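You operate a simulated robot arm through the tools that you are given. There is no shell and no other tool. Be economical: measure what you need, move in short steps, check, and stop when the job is done.

You are at the controls of a simulated robot arm. One attempt, no reset.

Task
Unlock the press and fill it with water to the 40 ml mark.
Fine: turn the orange knob free, open the fill knob before you wind out, shut it after. Draw no air, spill nothing; leave the other knobs alone.

The check looks at the end state, three seconds after you hand in, the way a careful person would. Anything else that was tipped, shoved, dropped, spilled or broken makes it a failure.

Robot
A 7-joint arm with a two-finger parallel gripper, fixed in place. Base frame: the origin is at the foot of the arm, x ahead of it, y to its left, z up. Lengths are in mm, angles in degrees, forces in N, time in s.
With the tool pointing down near the work surface it reaches from about 320 to 780 mm from the base axis. Its first joint turns from -166.0 to 166.0 degrees. Payload 3.91 kg.
Tool frame: the origin (TCP) lies between the finger pads and is the grasp point; the fingertips stand 30 mm ahead of it; z points along the fingers, y is the line along which they close. The gripper opens to 110 mm. The fingers are 20 mm wide and 10 mm thick; the gripper's body (48 by 112 mm) begins 55 mm behind the TCP.
Orientation is that of the tool frame in the base frame, as [roll, pitch, yaw] about the fixed x, y, z axes, in that order (R = Rz(yaw) Ry(pitch) Rx(roll)). With the fingers straight down and closing along the base's y, the tool's x points along the base's -x, its y along +y and its z along -z.

Tools
- The arm moves only by the tool move_arm. Its argument "moves" is a list of rows, each a list of 7 numbers: the gripper command, from -1 (shut) to 1 (fully open), values between in proportion, then the shift along the tool's x, y, z in mm, then the turn, a rotation vector about the tool's x, y, z in degrees. In form: [[hand, x, y, z, wx, wy, wz], ...]. A call has 1 to 10 rows; each row is the pose to reach, as a shift and turn from the pose commanded when the call began, along the tool's axes at that moment. Each row takes 0.2 s and may step no farther than 50 mm and 8.6 degrees from the row before; otherwise, or with a gripper value out of range, the whole call is refused. Where a pose cannot be reached the arm comes as near as it can. A force on the tool above 40 N (or 10 N above the force at the start of the call, whichever is more), or a blocked arm, ends the call early, and 0.2 s more pass. Each finger travels about 153 mm/s and halts on what it meets, pressing with about 27 N; the grip force reading is that of the motor and also rises with nothing between the fingers. The clock runs only during rows and for 0.2 s after the last one: add rows that repeat a pose to give the fingers time. It gives the time, the measured TCP pose, the force on the tool (base axes), the opening and the grip force at its end, in the units of the frame above (readings bear some noise), with the torque about the TCP (base axes, N m) and any sound that the robot's microphone picked up, and new pictures: "pictures" is both (left out), scene, wrist or none.
- Cameras (640 x 400 px; columns grow to the right, rows downward): "scene" is fixed at [49, -501.8, 1721.2]; the picture's right is [0.80, -0.60, 0.00], its down [-0.35, -0.47, -0.81] and it looks along [0.48, 0.65, -0.59] (base axes); focal length 309 px, centre (320, 200). "wrist" rides on the gripper at [77, 7, -114] in the tool frame; the picture's right is [-0.09, 1.00, 0.00], its down [-0.80, -0.07, -0.59] and it looks along [-0.59, -0.05, 0.80] (tool axes); focal length 270 px, centre (320, 200). There is no depth. A picture from a camera that has moved, and an enlarged one, comes with that camera's place and axes in the base frame and with its lens.
- move_column(by): slides the trunk up (or, below 0, down) by that many mm; the arm rides with it, the base frame stays. It gives what a move gives, with no picture.
- zoom(camera, box): a new picture of the part [left, top, right, bottom] of that camera's present view, enlarged. It takes no simulated time.
- job_done(): hands the job in; it is judged then, once.

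Work in short steps. Places have to be worked out from the pictures, the camera data and where the tool is seen: move nearer, look again, correct. Check each grasp and each placing, and mend what went wrong. You have 120 turns and 200 pictures in all, those below and enlarged ones among them. Open the gripper and draw the arm clear of the work before you hand the job in, unless the task says otherwise; then end with one line.

The tools are called after "Emit:" by a JSON object that holds its "fn" and its "kwargs". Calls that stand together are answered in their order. move_arm: Moves the arm, as the interface text tells. Its arguments: {"type":"object","properties":{"moves":{"type":"array"},"pictures":{"type":"string","enum":["both","scene","wrist","none"]}},"required":["moves"]} The other tools are called the same way: move_column (by) slides the trunk up or down; zoom (camera, box) takes an enlarged picture of a part of a camera's view; job_done () hands the job in.

At the start:

```text
time: 0.0
tcp_pos: [173.7, 288.8, 1404.6]
orientation: [-180.0, 0.0, -180.0]
force: [0.1, -0.6, 0.2]
ft_torque: [-0.02, 0.01, 0.01]
opening: 109.7
gripper_force: 0.0
trunk travel left (down, up): [-575.0, 35.0]
```

scene: 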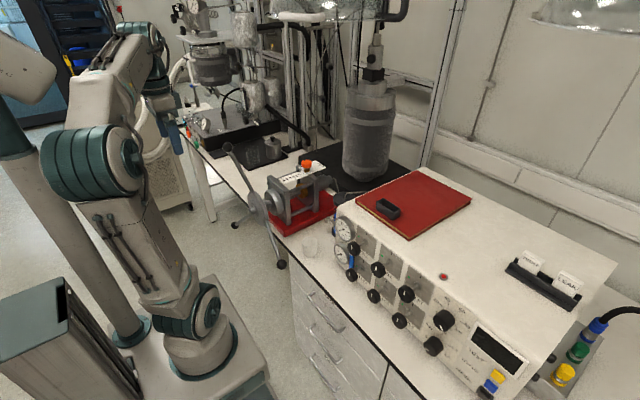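
wrist: 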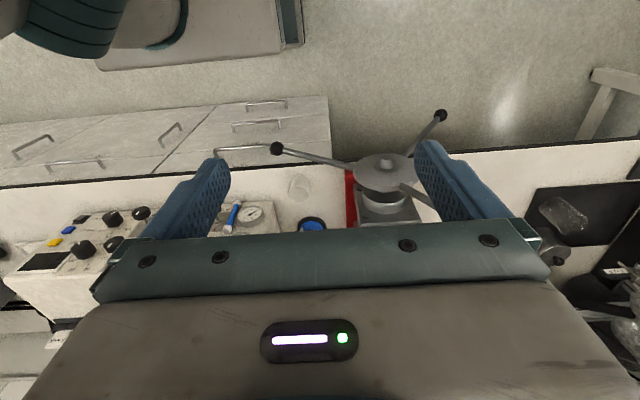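

I'll first enlarge the scene around the press and the panel to identify the knobs.

Emit:
{"fn": "zoom", "kwargs": {"camera": "scene", "box": [210, 130, 370, 280]}}

Emit:
{"fn": "zoom", "kwargs": {"camera": "scene", "box": [320, 190, 540, 400]}}

Emit:
{"fn": "zoom", "kwargs": {"camera": "wrist", "box": [180, 90, 480, 280]}}

```text
2.67 times, centred on (290, 205) of scene
camera zoom: at [49.0, -501.8, 1721.2], right [0.8, -0.6, 0.0], down [-0.35, -0.47, -0.81], along [0.48, 0.65, -0.59], focal length 824 px, centre (400, 187)
```

zoom: 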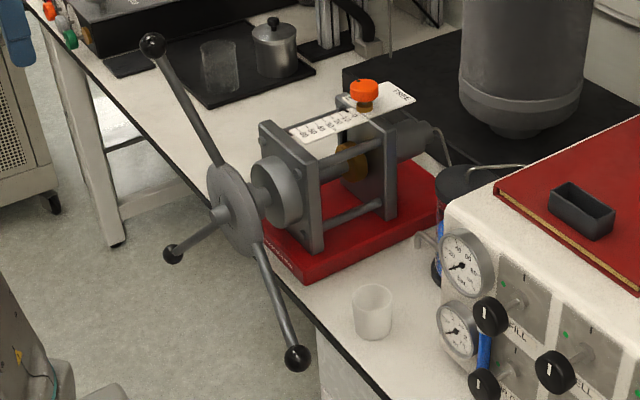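

```text
1.90 times, centred on (430, 295) of scene
camera zoom: at [49.0, -501.8, 1721.2], right [0.8, -0.6, 0.0], down [-0.35, -0.47, -0.81], along [0.48, 0.65, -0.59], focal length 588 px, centre (110, 19)
```

zoom: 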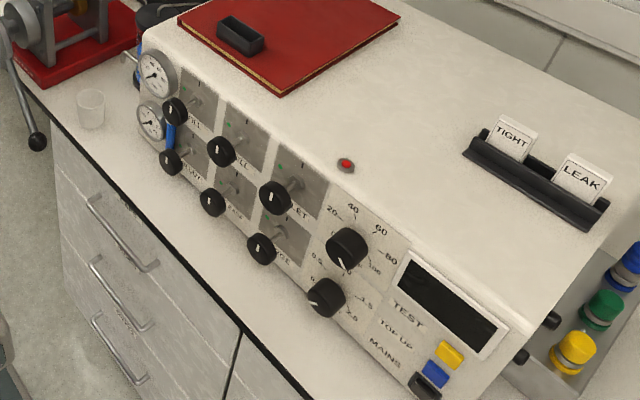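

```text
2.11 times, centred on (330, 185) of wrist
camera zoom: at [97.4, 295.7, 1518.8], right [0.09, 1.0, 0.0], down [0.8, -0.07, 0.59], along [0.59, -0.05, -0.8], focal length 569 px, centre (299, 232)
```

zoom: 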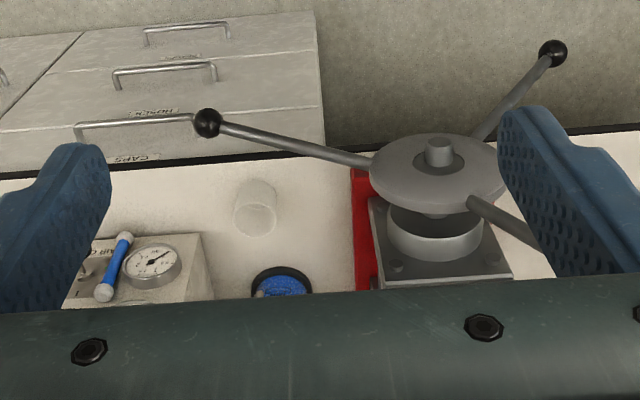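

The press axis runs along +x with its wheel hub near (407, 423, 972). The orange knob is near (663, 423, 1091) and the fill knob near (540, -10, 1035). I'll move the tool nearer the orange knob, staying high, to look again.

Emit:
{"fn": "move_arm", "kwargs": {"moves": [[1, -40, 14, 0, 0, 0, 0], [1, -80, 28, 0, 0, 0, 0], [1, -120, 42, 0, 0, 0, 0], [1, -160, 56, 0, 0, 0, 0], [1, -200, 70, 0, 0, 0, 0], [1, -240, 84, 0, 0, 0, 0], [1, -280, 98, 0, 0, 0, 0], [1, -310, 112, 0, 0, 0, 0]]}}

```text
time: 1.8
tcp_pos: [457.1, 380.7, 1396.0]
orientation: [-180.0, 0.1, 179.9]
force: [-0.2, 0.6, -0.4]
ft_torque: [-0.04, 0.02, -0.03]
opening: 110.1
gripper_force: 0.0
out of reach, approached as far as the arm can: row 7, 8
trunk travel left (down, up): [-575.0, 35.0]
camera wrist: at [381.1, 388.2, 1510.2], right [0.09, 1.0, 0.0], down [0.8, -0.07, 0.59], along [0.59, -0.05, -0.8], focal length 270 px, centre (320, 200)
```

scene: 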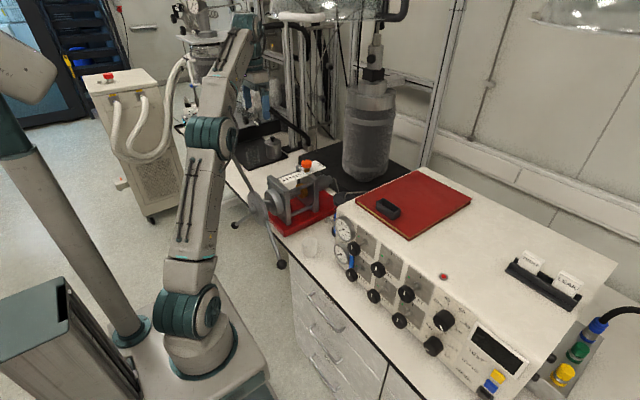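
wrist: 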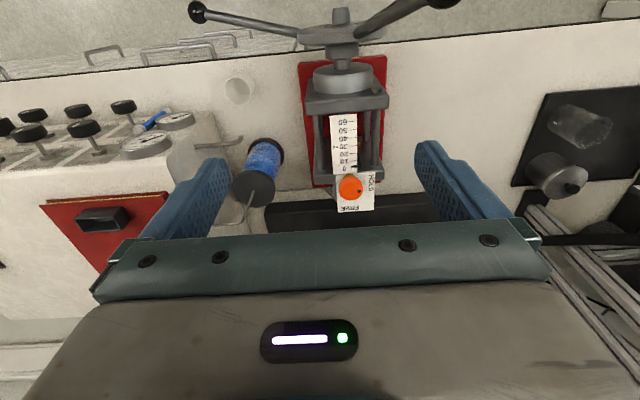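

Emit:
{"fn": "zoom", "kwargs": {"camera": "wrist", "box": [290, 40, 420, 220]}}

Emit:
{"fn": "zoom", "kwargs": {"camera": "wrist", "box": [0, 70, 240, 220]}}

```text
2.22 times, centred on (355, 130) of wrist
camera zoom: at [381.1, 388.2, 1510.2], right [0.09, 1.0, 0.0], down [0.8, -0.07, 0.59], along [0.59, -0.05, -0.8], focal length 601 px, centre (242, 356)
```

zoom: 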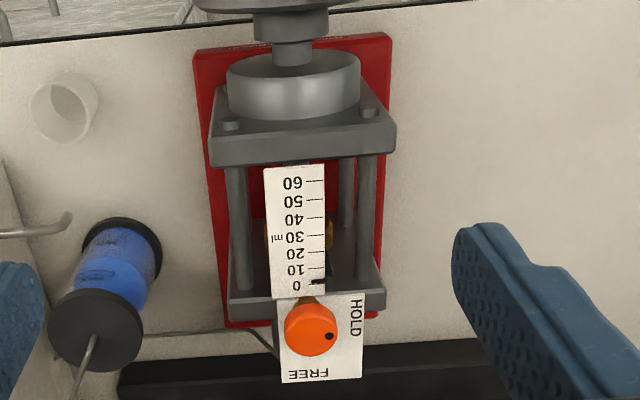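

```text
2.67 times, centred on (120, 145) of wrist
camera zoom: at [381.1, 388.2, 1510.2], right [0.09, 1.0, 0.0], down [0.8, -0.07, 0.59], along [0.59, -0.05, -0.8], focal length 721 px, centre (853, 347)
```

zoom: 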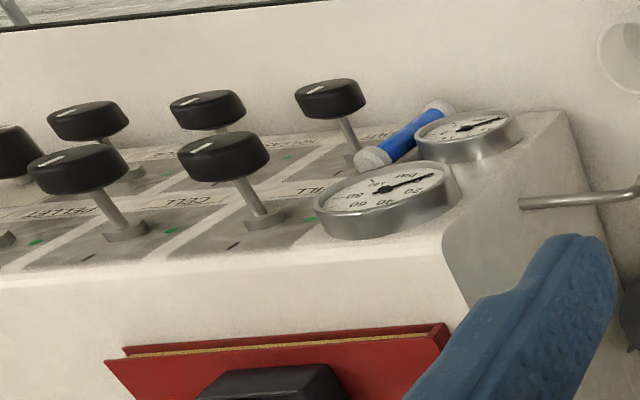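

The scale reads 0 and the knob dot points to HOLD (+y). FREE is on the +x side, so it needs 90° clockwise seen from above. The knob top is about (663, 422, 1092). I'll go down and out to hover above it.

Emit:
{"fn": "move_arm", "kwargs": {"moves": [[1, 0, 5, 40, 0, 0, 0], [1, -10, 10, 80, 0, 0, 0], [1, -35, 15, 115, 0, 0, 0], [1, -70, 20, 140, 0, 0, 0], [1, -110, 25, 160, 0, 0, 0], [1, -150, 33, 175, 0, 0, 0], [1, -185, 38, 190, 0, 0, 0], [1, -206, 41, 200, 0, 0, 0]]}}

```text
time: 3.6
tcp_pos: [615.3, 395.6, 1196.4]
orientation: [180.0, 0.2, -179.9]
force: [-0.2, 0.0, 0.5]
ft_torque: [0.0, -0.02, 0.01]
opening: 110.2
gripper_force: 0.1
out of reach, approached as far as the arm can: row 6, 7, 8
trunk travel left (down, up): [-575.0, 35.0]
camera wrist: at [537.9, 403.0, 1310.5], right [0.09, 1.0, 0.0], down [0.8, -0.07, 0.6], along [0.59, -0.05, -0.8], focal length 270 px, centre (320, 200)
```

scene: 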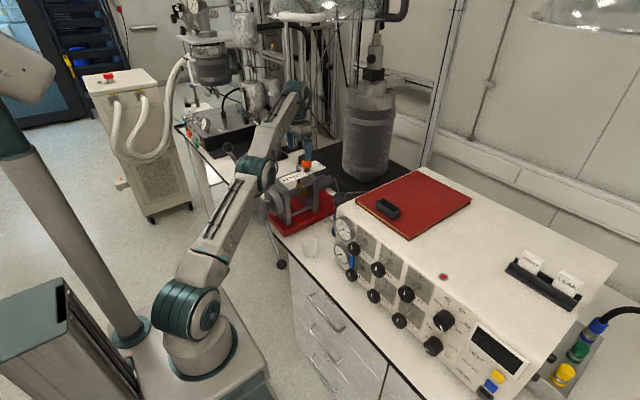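
wrist: 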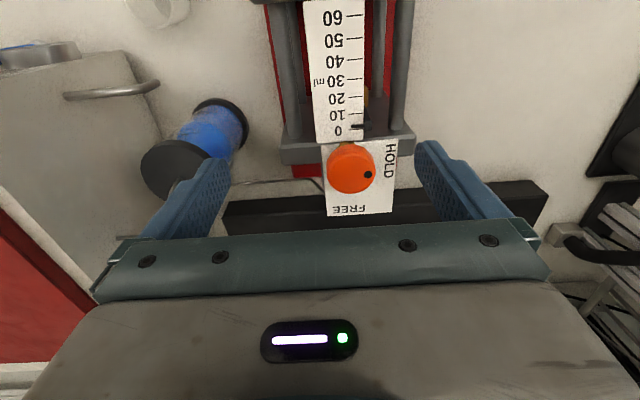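

The reach is tight at this radius. I'll raise the trunk 35 mm, yaw 60° and tilt the tool outward for margin.

Emit:
{"fn": "move_column", "kwargs": {"by": 35}}

Emit:
{"fn": "move_arm", "kwargs": {"moves": [[1, 0, 0, 0, 0, 0, -8], [1, 0, 0, 0, 0, 0, -16], [1, 0, 0, 0, 0, 0, -24], [1, 0, 0, 0, 0, 0, -32], [1, 0, 0, 0, 0, 0, -40], [1, 0, 0, 0, 0, 0, -48], [1, 0, 0, 0, 0, 0, -56], [1, 0, 0, 0, 0, 0, -60]], "pictures": "none"}}

Emit:
{"fn": "move_arm", "kwargs": {"moves": [[1, 0, 0, 0, 0, -8, 0], [1, 0, 0, 0, 0, -15, 0]]}}

```text
time: 4.4
tcp_pos: [615.7, 396.4, 1230.7]
orientation: [-179.9, 0.0, 180.0]
force: [-0.9, 0.0, -0.2]
ft_torque: [0.0, 0.03, 0.0]
opening: 110.0
gripper_force: 0.2
trunk travel left (down, up): [-610.0, 0.0]
```

```text
time: 6.2
tcp_pos: [615.4, 396.5, 1231.2]
orientation: [179.9, 0.0, -120.0]
force: [0.5, 0.1, 0.1]
ft_torque: [-0.01, 0.03, 0.01]
opening: 109.8
gripper_force: 0.0
trunk travel left (down, up): [-610.0, 0.0]
```

```text
time: 6.8
tcp_pos: [615.3, 396.0, 1230.6]
orientation: [180.0, 15.2, -119.9]
force: [-0.9, -0.4, 0.1]
ft_torque: [-0.01, -0.04, -0.02]
opening: 110.2
gripper_force: 0.0
trunk travel left (down, up): [-610.0, 0.0]
camera wrist: at [557.6, 309.1, 1321.2], right [-0.82, 0.57, 0.02], down [0.37, 0.5, 0.78], along [0.44, 0.65, -0.62], focal length 270 px, centre (320, 200)
```

scene: 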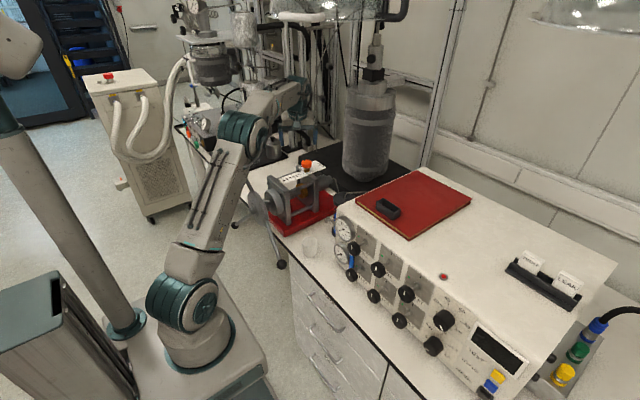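
wrist: 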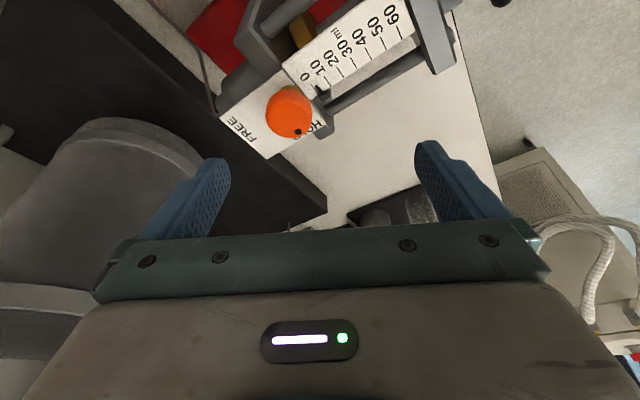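

Heading to a hover 45 mm above the knob for a refined look.

Emit:
{"fn": "move_arm", "kwargs": {"moves": [[1, -7, -9, 33, 0, 0, 0], [1, -14, -18, 66, 0, 0, 0], [1, -21.4, -28.3, 99, 0, 0, 0], [1, -21.4, -28.3, 99, 0, 0, 0]], "pictures": "wrist"}}

Emit:
{"fn": "zoom", "kwargs": {"camera": "scene", "box": [250, 120, 370, 220]}}

```text
time: 7.8
tcp_pos: [662.2, 422.3, 1139.7]
orientation: [-180.0, 15.1, -120.1]
force: [-0.1, 0.7, 0.2]
ft_torque: [-0.03, -0.02, 0.02]
opening: 110.0
gripper_force: 0.0
trunk travel left (down, up): [-610.0, 0.0]
camera wrist: at [605.7, 336.6, 1229.8], right [-0.82, 0.57, 0.02], down [0.37, 0.5, 0.78], along [0.44, 0.65, -0.62], focal length 270 px, centre (320, 200)
```

wrist: 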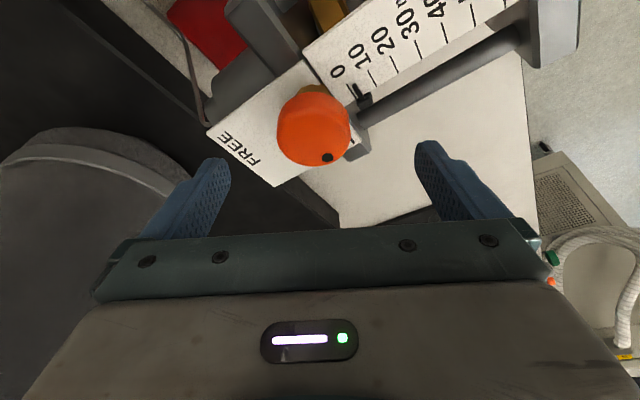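

```text
4.00 times, centred on (310, 170) of scene
camera zoom: at [49.0, -501.8, 1721.2], right [0.8, -0.6, 0.0], down [-0.35, -0.47, -0.81], along [0.48, 0.65, -0.59], focal length 1236 px, centre (360, 320)
```

zoom: 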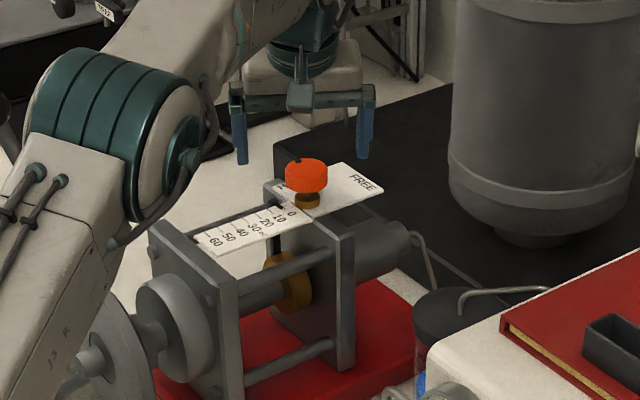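

The knob axis is confirmed at about (665, 423), with its top near 1103 and the plate near 1057. I'll go down to TCP z=1104 so the tips clear the plate and pointer, then close.

Emit:
{"fn": "move_arm", "kwargs": {"moves": [[1, 3.5, -1, 17, 0, 0, 0], [1, 7.3, -2.1, 35, 0, 0, 0], [0.2, 7.3, -2.1, 35, 0, 0, 0], [-0.3, 7.3, -2.1, 35, 0, 0, 0], [-1, 7.3, -2.1, 35, 0, 0, 0], [-1, 7.3, -2.1, 35, 0, 0, 0]]}}

Emit:
{"fn": "zoom", "kwargs": {"camera": "scene", "box": [250, 120, 370, 220]}}

```text
time: 9.2
tcp_pos: [666.1, 421.6, 1103.0]
orientation: [180.0, 15.0, -120.0]
force: [-6.3, 0.1, -4.0]
ft_torque: [0.9, -0.54, -0.1]
opening: 43.8
gripper_force: 44.7
trunk travel left (down, up): [-610.0, 0.0]
camera wrist: at [608.3, 335.3, 1194.5], right [-0.82, 0.57, 0.02], down [0.37, 0.5, 0.78], along [0.43, 0.65, -0.62], focal length 270 px, centre (320, 200)
```

scene: 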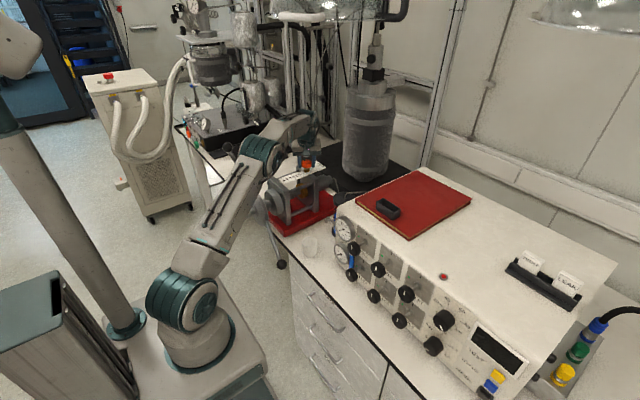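
wrist: 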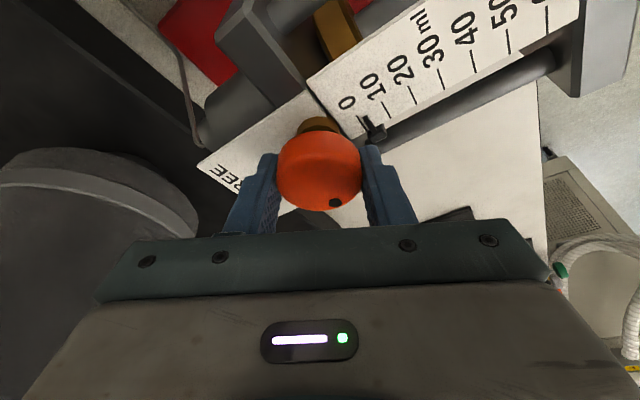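

```text
4.00 times, centred on (310, 170) of scene
camera zoom: at [49.0, -501.8, 1721.2], right [0.8, -0.6, 0.0], down [-0.35, -0.47, -0.81], along [0.48, 0.65, -0.59], focal length 1236 px, centre (360, 320)
```

zoom: 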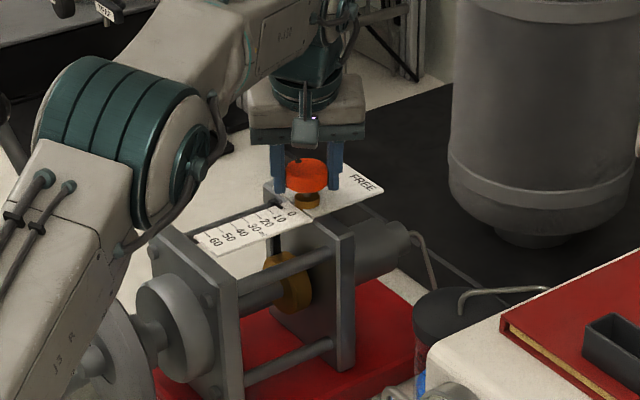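

I have the knob gripped at 43.8 mm. Next I turn it clockwise about the vertical axis.

Emit:
{"fn": "move_arm", "kwargs": {"moves": [[-1, 0, 0, 0, 2.07, 0, 7.73], [-1, 0, 0, 0, 4.14, 0, 15.46], [-1, 0, 0, 0, 6.2, 0, 23.2], [-1, 0, 0, 0, 8.3, 0, 30.9], [-1, 0, 0, 0, 10.35, 0, 38.65]], "pictures": "wrist"}}

```text
time: 10.4
tcp_pos: [667.1, 421.2, 1104.2]
orientation: [-180.0, 15.0, -160.1]
force: [-3.8, -10.0, -5.0]
ft_torque: [-0.34, 0.46, -0.02]
opening: 43.6
gripper_force: 45.9
trunk travel left (down, up): [-610.0, 0.0]
camera wrist: at [567.0, 392.2, 1194.7], right [-0.26, 0.97, 0.02], down [0.61, 0.14, 0.78], along [0.75, 0.21, -0.62], focal length 270 px, centre (320, 200)
```

wrist: 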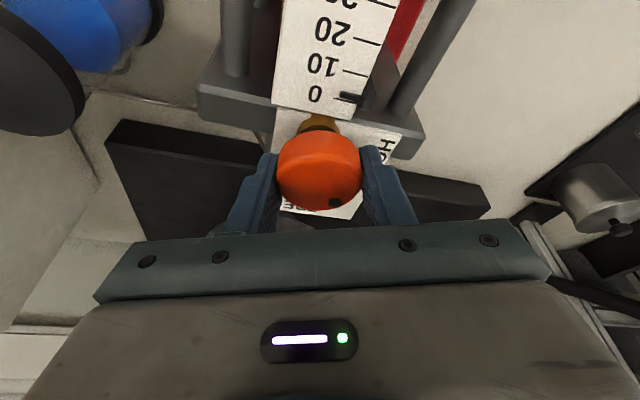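

The knob turns with the gripper, so I carry on for the remaining 50°.

Emit:
{"fn": "move_arm", "kwargs": {"moves": [[-1, 0, 0, 0, 2.07, 0, 7.73], [-1, 0, 0, 0, 4.14, 0, 15.46], [-1, 0, 0, 0, 6.2, 0, 23.2], [-1, 0, 0, 0, 8.3, 0, 30.9], [-1, 0, 0, 0, 10.35, 0, 38.65], [-1, 0, 0, 0, 12.95, 0, 48.3]], "pictures": "wrist"}}

```text
refused: row 6 steps farther than a row can; nothing moved
```

The last row stepped too far, so I split it.

Emit:
{"fn": "move_arm", "kwargs": {"moves": [[-1, 0, 0, 0, 2.07, 0, 7.73], [-1, 0, 0, 0, 4.14, 0, 15.46], [-1, 0, 0, 0, 6.2, 0, 23.2], [-1, 0, 0, 0, 8.3, 0, 30.9], [-1, 0, 0, 0, 10.35, 0, 38.65], [-1, 0, 0, 0, 12.4, 0, 46.4], [-1, 0, 0, 0, 13.0, 0, 48.5]], "pictures": "wrist"}}

```text
time: 12.0
tcp_pos: [665.1, 418.3, 1103.5]
orientation: [-179.9, 14.8, 149.7]
force: [-9.6, -29.5, -13.0]
ft_torque: [0.05, 0.2, 0.95]
opening: 43.6
gripper_force: 45.2
trunk travel left (down, up): [-610.0, 0.0]
camera wrist: at [581.1, 477.2, 1195.1], right [0.58, 0.82, 0.02], down [0.5, -0.37, 0.78], along [0.64, -0.44, -0.63], focal length 270 px, centre (320, 200)
```

wrist: 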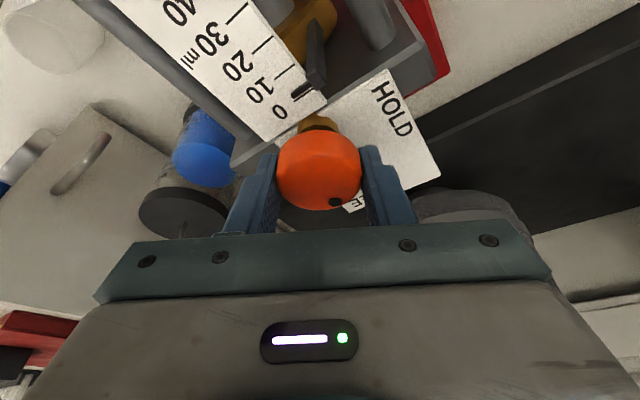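

The torque rose to 0.95 Nm, which suggests the stop was reached. I release and back out along the tool axis to check.

Emit:
{"fn": "move_arm", "kwargs": {"moves": [[0, 0, 0, 0, 0, 0, 0], [1, 0, 0, 0, 0, 0, 0], [1, 0, 0, -20, 0, 0, 0], [1, 0, 0, -50, 0, 0, 0], [1, 0, 0, -80, 0, 0, 0]]}}

Emit:
{"fn": "zoom", "kwargs": {"camera": "wrist", "box": [240, 60, 420, 200]}}

```text
time: 13.2
tcp_pos: [643.8, 428.5, 1171.0]
orientation: [-180.0, 15.0, 149.8]
force: [0.8, 0.5, 0.1]
ft_torque: [-0.01, 0.04, 0.0]
opening: 109.9
gripper_force: 0.0
out of reach, approached as far as the arm can: row 4, 5
trunk travel left (down, up): [-610.0, 0.0]
camera wrist: at [558.4, 486.1, 1260.7], right [0.57, 0.82, 0.02], down [0.5, -0.37, 0.78], along [0.65, -0.44, -0.62], focal length 270 px, centre (320, 200)
```

scene: 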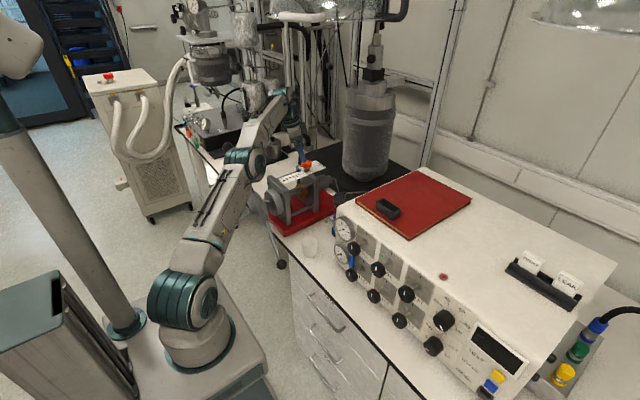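
wrist: 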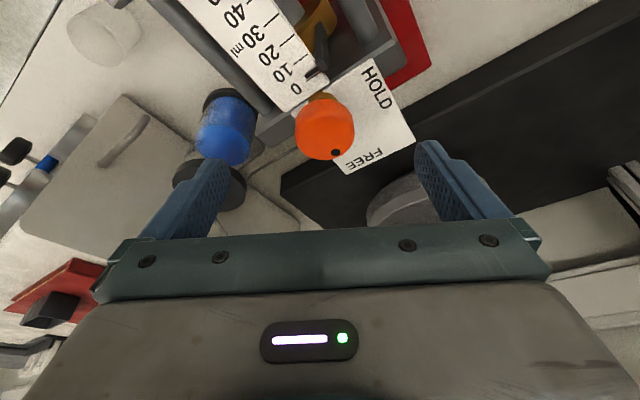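

```text
2.86 times, centred on (330, 130) of wrist
camera zoom: at [558.4, 486.1, 1260.7], right [0.57, 0.82, 0.02], down [0.5, -0.37, 0.78], along [0.65, -0.44, -0.62], focal length 772 px, centre (291, 400)
```

zoom: 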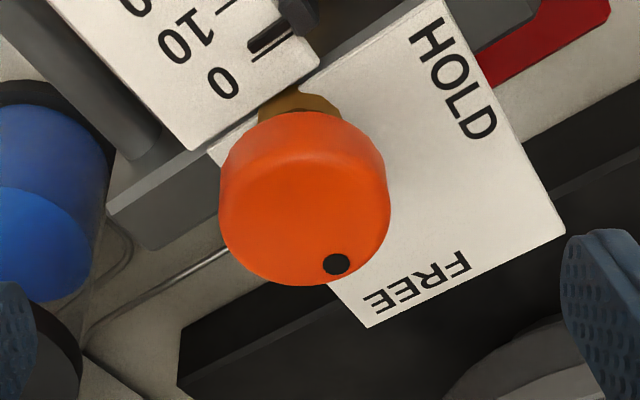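

The knob is at FREE. Next is the fill knob, which I triangulate at about (519, -32, 1064) with its axis along -x. I retreat clear of the press and toward the panel.

Emit:
{"fn": "move_arm", "kwargs": {"moves": [[0, 0, -20, -25, 0, 0, 0], [0, 1, -60, -40, -1, 0, -4], [0, 2, -105, -50, -2, 0, -8], [0, 3, -150, -60, -3, 0, -12], [0, 4, -197, -70, -4, 0, -16], [0, 5, -245, -80, -5, 0, -20], [0, 6, -292, -84, -6.5, 0, -24.5], [0, 6.2, -337, -84.6, -7.8, 0, -29]]}}

```text
time: 15.0
tcp_pos: [449.6, 148.6, 1251.9]
orientation: [179.9, 15.1, 179.9]
force: [0.1, -0.1, -0.9]
ft_torque: [0.0, 0.02, 0.02]
opening: 55.3
gripper_force: 0.1
trunk travel left (down, up): [-610.0, 0.0]
camera wrist: at [347.1, 156.1, 1341.6], right [0.09, 1.0, 0.02], down [0.62, -0.07, 0.78], along [0.78, -0.05, -0.62], focal length 270 px, centre (320, 200)
```

scene: 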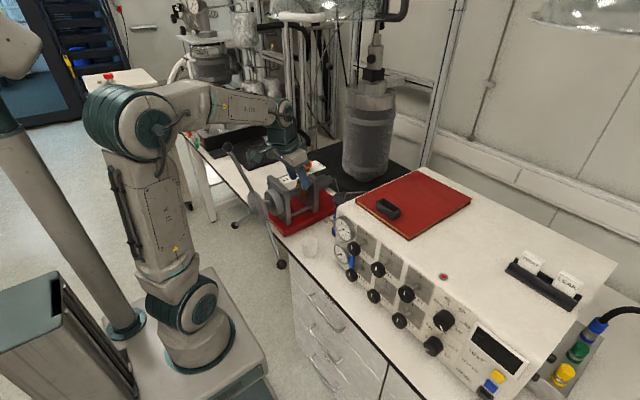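
wrist: 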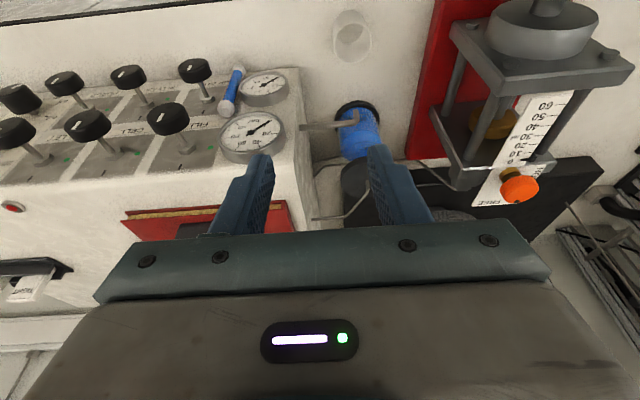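

The arm is clear. I pitch the tool toward horizontal while shifting in front of the fill knob.

Emit:
{"fn": "move_arm", "kwargs": {"moves": [[0, 12, -36, 20, 0, -8, 0], [0, 24, -72, 40, 0, -16, 0], [0, 36, -108, 60, 0, -24, 0], [0, 48, -144, 80, 0, -32, 0], [0, 60, -180, 100, 0, -40, 0], [0, 62, -180, 118, 0, -48, 0]]}}

Emit:
{"fn": "zoom", "kwargs": {"camera": "scene", "box": [325, 200, 445, 320]}}

```text
time: 16.4
tcp_pos: [511.1, -44.0, 1154.8]
orientation: [179.9, 62.9, 179.8]
force: [-0.2, 0.2, -0.5]
ft_torque: [0.01, 0.01, -0.03]
opening: 54.9
gripper_force: 0.0
out of reach, approached as far as the arm can: row 4, 5, 6
trunk travel left (down, up): [-610.0, 0.0]
camera wrist: at [374.8, -37.7, 1137.3], right [0.04, 1.0, 0.08], down [-0.16, -0.07, 0.98], along [0.99, -0.06, 0.16], focal length 270 px, centre (320, 200)
```

scene: 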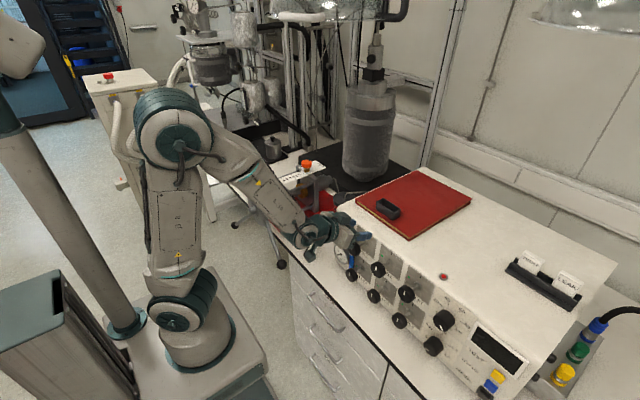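
wrist: 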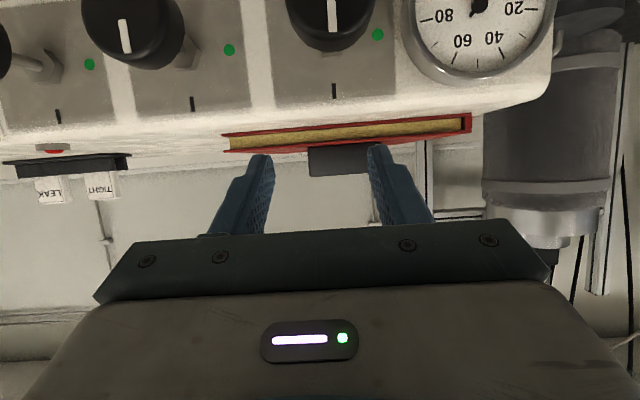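

```text
3.33 times, centred on (385, 260) of scene
camera zoom: at [49.0, -501.8, 1721.2], right [0.8, -0.6, 0.0], down [-0.35, -0.47, -0.81], along [0.48, 0.65, -0.59], focal length 1030 px, centre (103, 0)
```

zoom: 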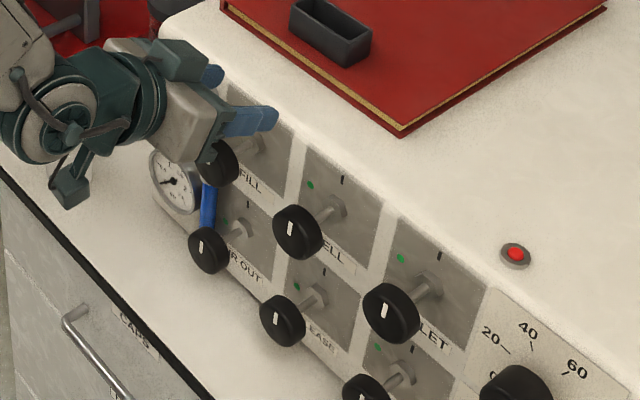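

The fill knob points to the 12 o'clock tick (closed) and green (open) is at 9 o'clock, so it needs 90° counter-clockwise seen from the front. The arm is too folded here, so I raise the tool and back it off, then lower the trunk for better posture.

Emit:
{"fn": "move_arm", "kwargs": {"moves": [[0, -33, 0, -28, 0, 0, 0], [0, -66, 0, -56, 0, 0, 0], [0, -98, 0, -84, 0, 0, 0], [0, -131, 0, -112, 0, 0, 0], [0, -163, 0, -140, 0, 0, 0], [0, -195, 0, -167, 0, 0, 0]], "pictures": "none"}}

Emit:
{"fn": "move_column", "kwargs": {"by": -200}}

```text
time: 17.8
tcp_pos: [450.2, -46.9, 1403.0]
orientation: [179.6, 63.0, 179.5]
force: [-0.3, -0.1, 0.0]
ft_torque: [0.0, 0.0, 0.02]
opening: 55.1
gripper_force: 0.0
trunk travel left (down, up): [-610.0, 0.0]
```

```text
time: 20.0
tcp_pos: [451.3, -44.8, 1201.9]
orientation: [179.9, 63.0, 179.7]
force: [-0.2, 0.2, -0.6]
ft_torque: [0.0, 0.0, -0.03]
opening: 55.1
gripper_force: 0.2
trunk travel left (down, up): [-410.0, 200.0]
```

Emit:
{"fn": "move_column", "kwargs": {"by": -100}}

Emit:
{"fn": "move_arm", "kwargs": {"moves": [[0, 0, 0, 0, 0, -7, 0], [0, 0, 4, 0, 0, -14, 0], [0, 0, 8, 0, 0, -21, 0], [0, 5, 12, 0, 0, -27, 0]]}}

```text
time: 21.3
tcp_pos: [454.1, -41.1, 1096.9]
orientation: [-179.0, 62.1, -179.0]
force: [1.0, -0.1, -1.2]
ft_torque: [-0.01, -0.02, 0.01]
opening: 55.0
gripper_force: 0.1
trunk travel left (down, up): [-310.0, 300.0]
```

```text
time: 21.8
tcp_pos: [451.4, 63.9, 1095.4]
orientation: [-179.5, 71.8, -164.2]
force: [0.3, -0.2, -0.1]
ft_torque: [-0.02, 0.0, 0.03]
opening: 54.7
gripper_force: 0.0
trunk travel left (down, up): [-310.0, 300.0]
stopped in row 2: the arm was blocked; the commanded pose is now the measured one
camera wrist: at [321.9, 34.8, 1058.6], right [-0.24, 0.97, 0.08], down [-0.28, -0.15, 0.95], along [0.93, 0.2, 0.31], focal length 270 px, centre (320, 200)
```

scene: 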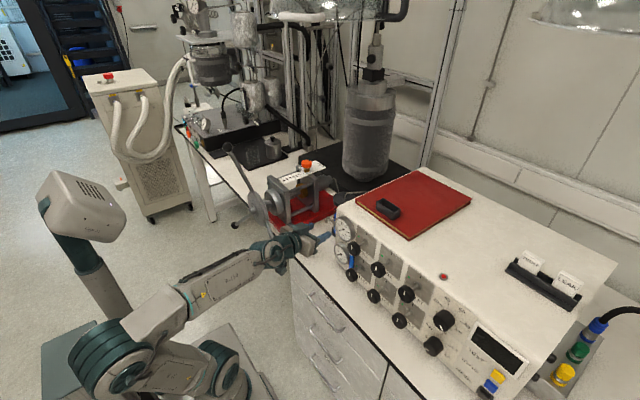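
wrist: 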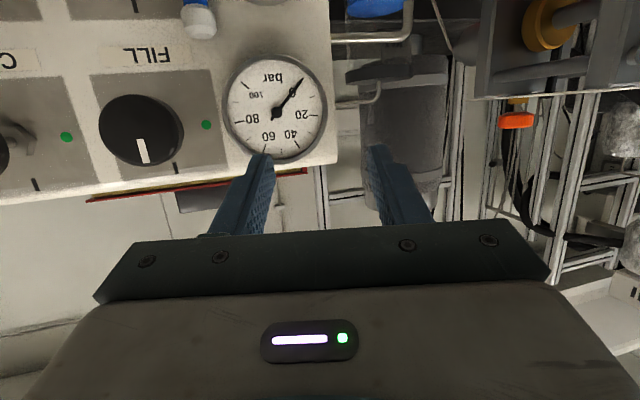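

The redundant arm swung its elbow and stalled, with no contact force. I re-align slowly toward horizontal in front of the fill knob.

Emit:
{"fn": "move_arm", "kwargs": {"moves": [[0, 4.5, -18, -4, 3.1, -3.6, 0.5], [0, 9, -37, -8, 6.3, -7.3, 1], [0, 13.6, -55, -13, 9.5, -11, 1.5], [0, 18, -74, -17, 12.6, -14.6, 2], [0, 22.7, -92, -21, 15.8, -18.2, 2.5], [0, 22.7, -92, -21, 15.8, -18.2, 2.5]]}}

```text
time: 23.2
tcp_pos: [451.5, -32.5, 1079.1]
orientation: [-169.2, 89.5, -170.0]
force: [0.2, -0.5, -1.0]
ft_torque: [0.02, 0.0, -0.01]
opening: 55.1
gripper_force: 0.0
trunk travel left (down, up): [-310.0, 300.0]
camera wrist: at [336.9, -24.6, 1002.3], right [0.01, 1.0, 0.09], down [-0.59, -0.06, 0.8], along [0.81, -0.06, 0.59], focal length 270 px, centre (320, 200)
```

scene: 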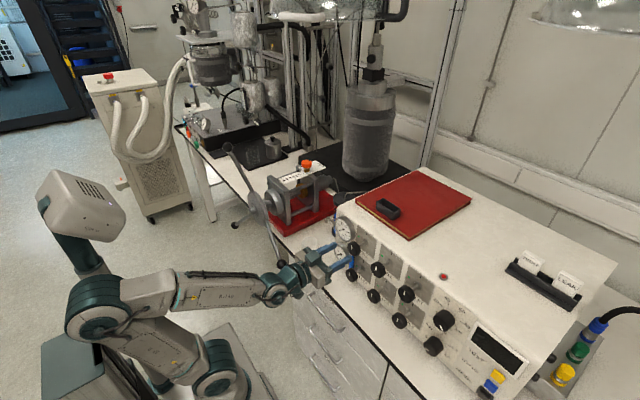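
wrist: 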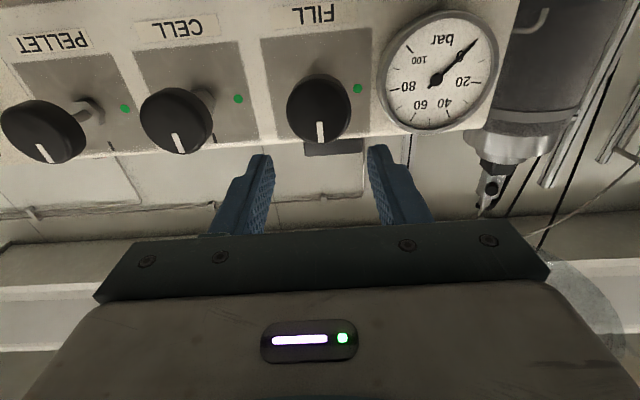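

The tool is level, and the fill knob's centre computes to about (515, -33, 1061) with a 42 mm diameter. I lower to its height, open to 70 mm, advance and grip.

Emit:
{"fn": "move_arm", "kwargs": {"moves": [[0.27, 18, -0.5, 0, 0, 0, 0], [0.27, 18, -0.5, 18, 0, 0, 0], [0.27, 18, -0.5, 36, 0, 0, 0], [0.27, 18, -0.5, 53.5, 0, 0, 0]]}}

Emit:
{"fn": "zoom", "kwargs": {"camera": "scene", "box": [325, 200, 445, 320]}}

```text
time: 24.2
tcp_pos: [502.5, -35.3, 1066.4]
orientation: [-25.4, 89.6, -26.0]
force: [-0.6, -0.4, -0.2]
ft_torque: [0.02, 0.0, 0.02]
opening: 69.9
gripper_force: 0.1
out of reach, approached as far as the arm can: row 1
trunk travel left (down, up): [-310.0, 300.0]
camera wrist: at [389.0, -26.3, 988.5], right [0.01, 1.0, 0.09], down [-0.6, -0.06, 0.8], along [0.8, -0.06, 0.6], focal length 270 px, centre (320, 200)
```

scene: 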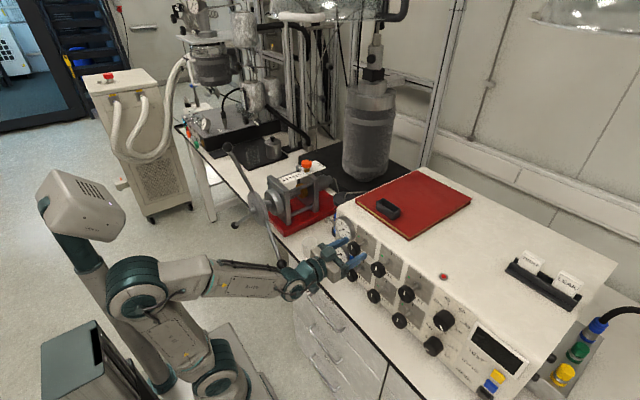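
wrist: 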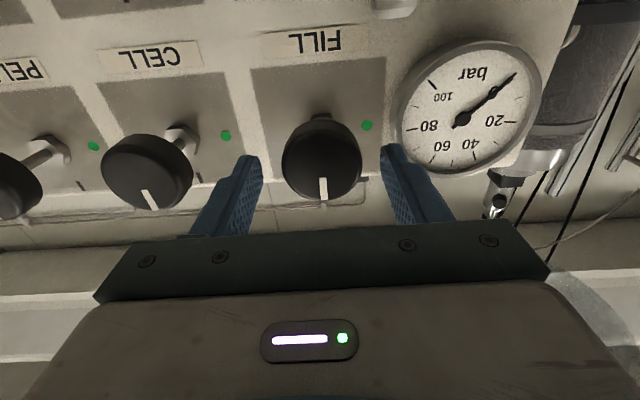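

```text
3.33 times, centred on (385, 260) of scene
camera zoom: at [49.0, -501.8, 1721.2], right [0.8, -0.6, 0.0], down [-0.35, -0.47, -0.81], along [0.48, 0.65, -0.59], focal length 1030 px, centre (103, 0)
```

zoom: 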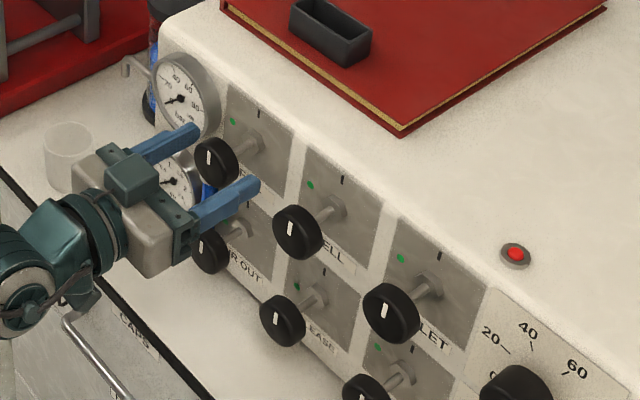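

The fingers straddle the knob but sit a bit high (knob centre z≈1055). I lower about 9 mm, then close.

Emit:
{"fn": "move_arm", "kwargs": {"moves": [[0.27, 5, 1, 2, 0, 0, 0], [0.27, 10, 2, 4, 0, 0, 0], [-0.2, 10, 2, 4, 0, 0, 0], [-1, 10, 2, 4, 0, 0, 0], [-1, 10, 2, 4, 0, 0, 0]]}}

```text
time: 25.4
tcp_pos: [505.7, -32.5, 1055.4]
orientation: [-20.8, 89.6, -21.6]
force: [0.5, -5.0, 0.4]
ft_torque: [-0.04, -0.03, 0.71]
opening: 43.7
gripper_force: 44.9
trunk travel left (down, up): [-310.0, 300.0]
camera wrist: at [392.5, -24.7, 978.2], right [0.01, 1.0, 0.09], down [-0.6, -0.06, 0.8], along [0.8, -0.06, 0.6], focal length 270 px, centre (320, 200)
```

scene: 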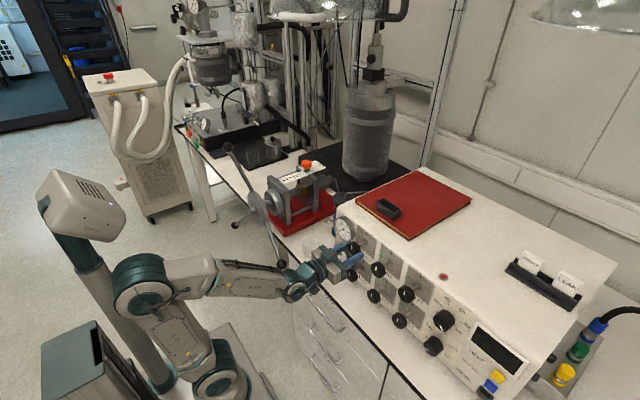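
wrist: 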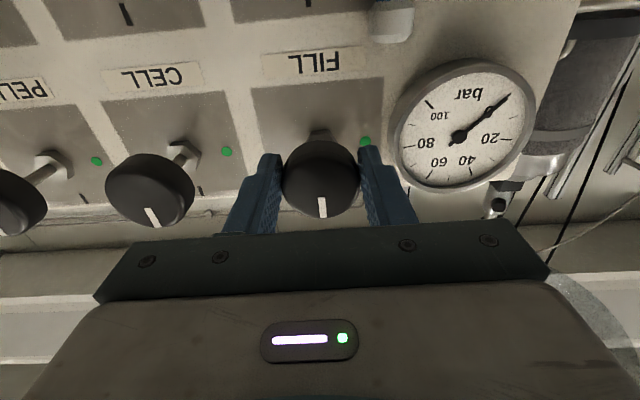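

Gripped at 43.7 mm. I turn it counter-clockwise from the front (tool wz negative), 45° first.

Emit:
{"fn": "move_arm", "kwargs": {"moves": [[-1, 0, 0, 0, 0, 0, -8], [-1, 0, 0, 0, 0, 0, -16], [-1, 0, 0, 0, 0, 0, -24], [-1, 0, 0, 0, 0, 0, -32], [-1, 0, 0, 0, 0, 0, -40], [-1, 0, 0, 0, 0, 0, -45]]}}

```text
time: 26.8
tcp_pos: [505.3, -36.6, 1057.7]
orientation: [-89.3, 45.1, -90.5]
force: [-1.0, -30.6, 11.4]
ft_torque: [0.18, -0.13, 0.39]
opening: 43.8
gripper_force: 45.3
trunk travel left (down, up): [-310.0, 300.0]
camera wrist: at [391.6, -84.4, 997.2], right [0.02, 0.77, -0.64], down [-0.59, 0.53, 0.61], along [0.81, 0.37, 0.46], focal length 270 px, centre (320, 200)
```

scene: 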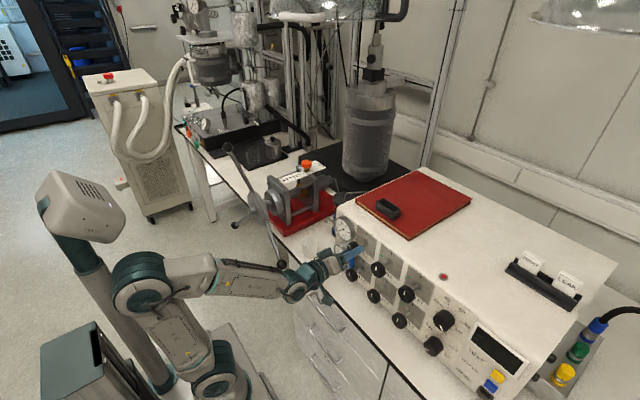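
wrist: 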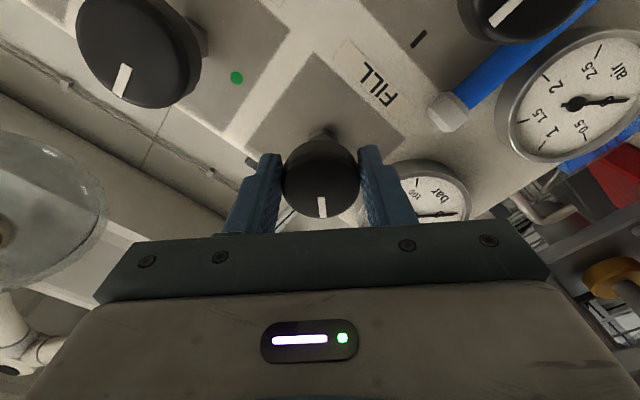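

The knob follows. The lateral load is about 30 N, so I shift to relieve it and continue the second 45°.

Emit:
{"fn": "move_arm", "kwargs": {"moves": [[-1, 1.4, -4.2, 0, 0, 0, 0], [-1, 1.4, -4.2, 0, 0, 0, -8], [-1, 1.4, -4.2, 0, 0, 0, -16], [-1, 1.4, -4.2, 0, 0, 0, -24], [-1, 1.4, -4.2, 0, 0, 0, -32], [-1, 1.4, -4.2, 0, 0, 0, -40], [-1, 1.4, -4.2, 0, 0, 0, -46]]}}

```text
time: 28.4
tcp_pos: [505.2, -37.8, 1061.8]
orientation: [-89.3, -1.2, -90.7]
force: [3.0, -20.4, 29.8]
ft_torque: [0.52, 0.2, -0.32]
opening: 43.7
gripper_force: 45.2
trunk travel left (down, up): [-310.0, 300.0]
camera wrist: at [390.8, -113.6, 1054.8], right [0.01, 0.07, -1.0], down [-0.58, 0.81, 0.05], along [0.81, 0.58, 0.05], focal length 270 px, centre (320, 200)
```

scene: 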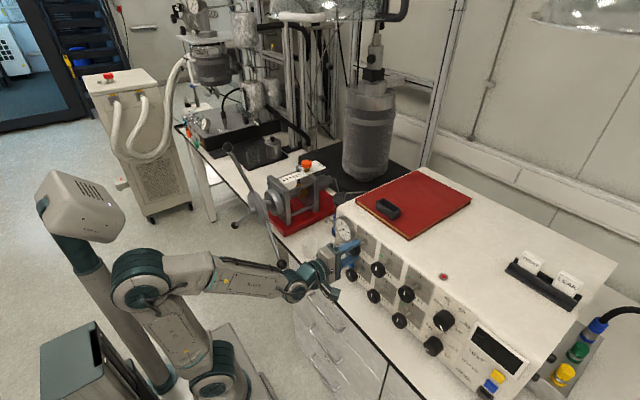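
wrist: 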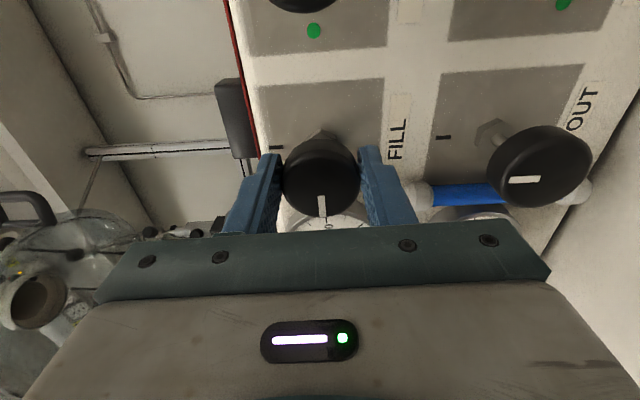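

The knob line now points to the green-dot side (9 o'clock). I release and back off 80 mm.

Emit:
{"fn": "move_arm", "kwargs": {"moves": [[0, 0, 0, 0, 0, 0, 0], [0.27, 0, 0, 0, 0, 0, 0], [0.27, 0, 0, -20, 0, 0, 0], [0.27, 0, 0, -50, 0, 0, 0], [0.27, 0, 0, -80, 0, 0, 0]], "pictures": "wrist"}}

Emit:
{"fn": "zoom", "kwargs": {"camera": "scene", "box": [325, 200, 445, 320]}}

```text
time: 29.6
tcp_pos: [447.6, -38.6, 1077.6]
orientation: [-90.2, -1.1, -90.8]
force: [0.8, 0.3, 0.0]
ft_torque: [-0.01, 0.01, 0.03]
opening: 70.0
gripper_force: 0.1
out of reach, approached as far as the arm can: row 4, 5
trunk travel left (down, up): [-310.0, 300.0]
camera wrist: at [331.9, -114.7, 1073.1], right [0.0, 0.07, -1.0], down [-0.58, 0.81, 0.06], along [0.81, 0.58, 0.04], focal length 270 px, centre (320, 200)
```

wrist: 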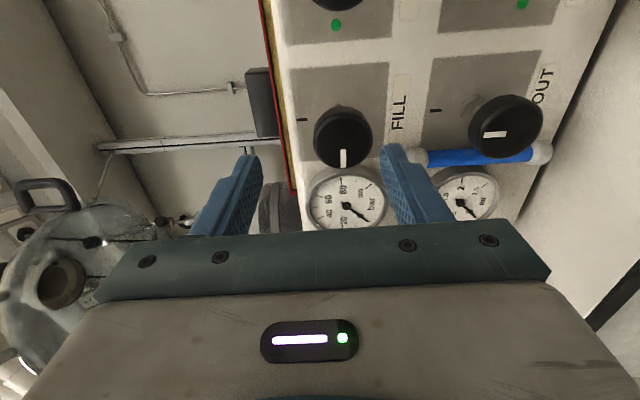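

```text
3.33 times, centred on (385, 260) of scene
camera zoom: at [49.0, -501.8, 1721.2], right [0.8, -0.6, 0.0], down [-0.35, -0.47, -0.81], along [0.48, 0.65, -0.59], focal length 1030 px, centre (103, 0)
```

zoom: 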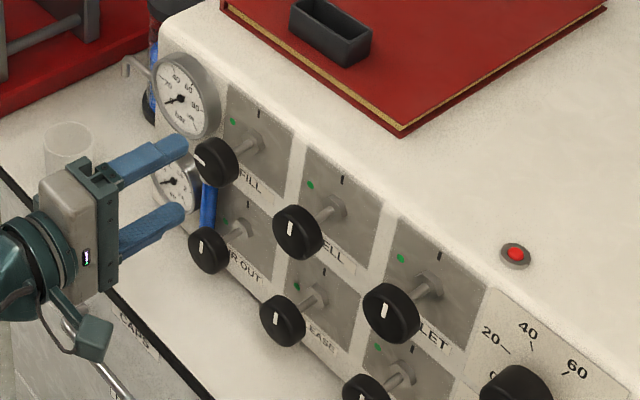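

FILL is open. I now bring the closed fingers in front of the wheel to act as a peg between the spokes, stopping short to look.

Emit:
{"fn": "move_arm", "kwargs": {"moves": [[-1, -45, -2, 0, 0, 0, 0], [-1, -90, -4, 0, 0, 0, 0], [-1, -135, -6, -15, 0, 0, 0], [-1, -178, -8, -30, 0, 0, 0], [-1, -220, -9, -48, 0, 0, 0], [-1, -262, -10, -66, 0, 0, 0], [-1, -304, -11, -86, 0, 0, 0], [-1, -346, -12, -106, 0, 0, 0], [-1, -390, -14, -117, 0, 0, 0], [-1, -432, -15, -117, 0, 0, 0]]}}

```text
time: 30.4
tcp_pos: [455.0, 130.1, 1022.8]
orientation: [-100.3, 6.0, -82.1]
force: [0.6, 0.3, -0.4]
ft_torque: [0.0, -0.01, 0.04]
opening: 0.0
gripper_force: 26.6
trunk travel left (down, up): [-310.0, 300.0]
stopped in row 4: the arm was blocked; the commanded pose is now the measured one
camera wrist: at [354.3, 37.2, 1027.7], right [-0.2, 0.17, -0.96], down [-0.67, 0.69, 0.26], along [0.71, 0.7, -0.03], focal length 270 px, centre (320, 200)
```

scene: 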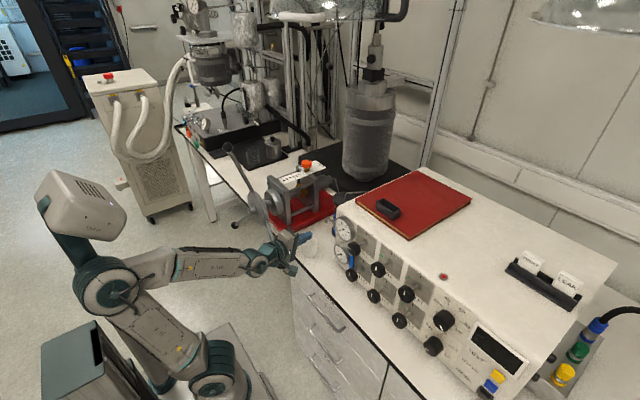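
wrist: 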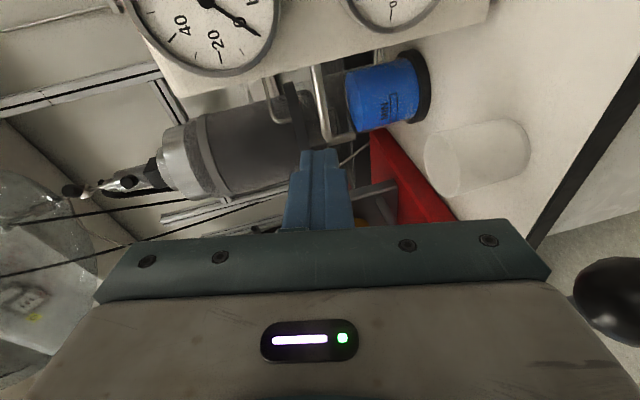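

The arm stalled again, so I check whether a link touches the wheel's lower spoke.

Emit:
{"fn": "zoom", "kwargs": {"camera": "scene", "box": [210, 130, 350, 300]}}

Emit:
{"fn": "zoom", "kwargs": {"camera": "scene", "box": [20, 160, 300, 400]}}

```text
2.35 times, centred on (280, 215) of scene
camera zoom: at [49.0, -501.8, 1721.2], right [0.8, -0.6, 0.0], down [-0.35, -0.47, -0.81], along [0.48, 0.65, -0.59], focal length 727 px, centre (414, 165)
```

zoom: 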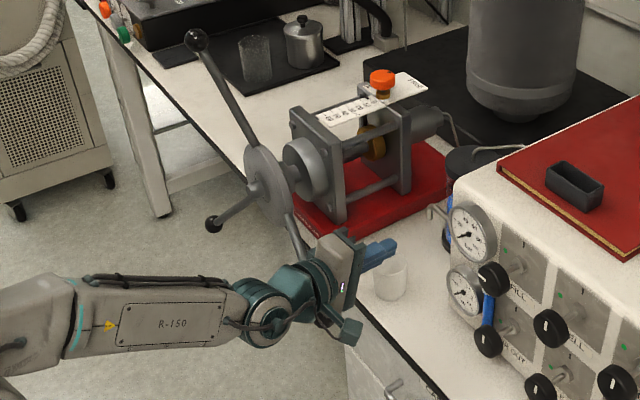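

```text
1.67 times, centred on (160, 280) of scene
camera zoom: at [49.0, -501.8, 1721.2], right [0.8, -0.6, 0.0], down [-0.35, -0.47, -0.81], along [0.48, 0.65, -0.59], focal length 515 px, centre (587, 67)
```

zoom: 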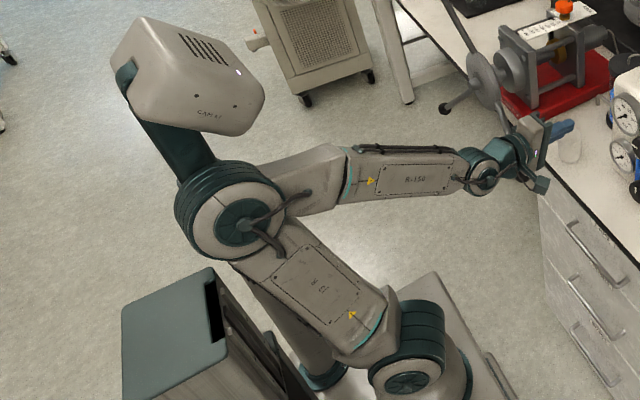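

The elbow is folded back against the head post. I raise the tool 200 mm, restoring the level orientation, and then lower the trunk so the arm works less folded.

Emit:
{"fn": "move_arm", "kwargs": {"moves": [[-1, -9, -31, -10, 1.8, 1.4, -0.9], [-1, -18, -63, -20, 3.5, 2.8, -1.7], [-1, -27, -94, -30, 5.3, 4.2, -2.6], [-1, -36, -125, -40, 7.1, 5.5, -3.5], [-1, -45, -156, -50, 8.8, 6.9, -4.3], [-1, -54.6, -187.7, -60.2, 10.6, 8.3, -5.2]], "pictures": "scene"}}

```text
time: 31.1
tcp_pos: [475.2, 133.1, 1049.1]
orientation: [-105.0, 8.6, -84.9]
force: [-0.4, -0.1, -0.4]
ft_torque: [-0.01, 0.0, 0.0]
opening: 0.1
gripper_force: 26.6
trunk travel left (down, up): [-310.0, 300.0]
stopped in row 3: the arm was blocked; the commanded pose is now the measured one
```

scene: 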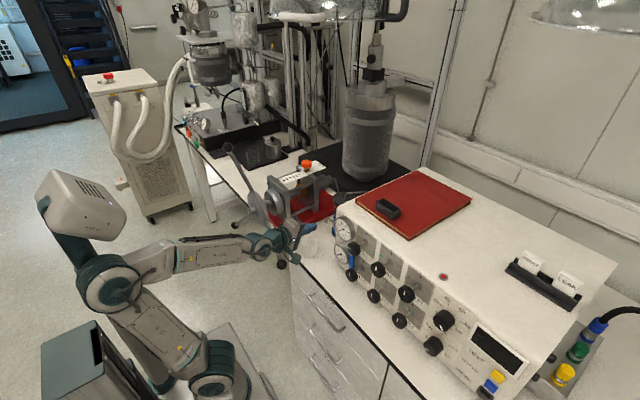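

Still stalled. I back toward the panel-side pose that was free, gaining a little height.

Emit:
{"fn": "move_arm", "kwargs": {"moves": [[-1, 23, -12, -5, 0, 0, 0], [-1, 46, -25, -11, 0, 0, 0], [-1, 70, -38, -17, 0, 0, 0], [-1, 92.5, -50, -22.7, 0, 0, 0]], "pictures": "scene"}}

```text
time: 32.1
tcp_pos: [474.4, 30.2, 1089.0]
orientation: [-104.7, 8.4, -85.2]
force: [-0.8, 0.1, -0.2]
ft_torque: [-0.01, -0.01, 0.0]
opening: 0.0
gripper_force: 27.3
trunk travel left (down, up): [-310.0, 300.0]
```

scene: 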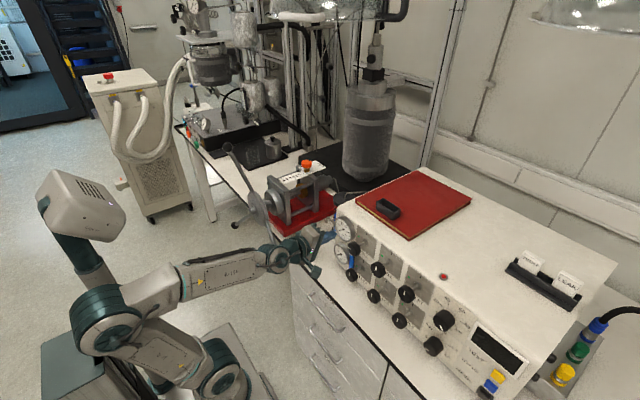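

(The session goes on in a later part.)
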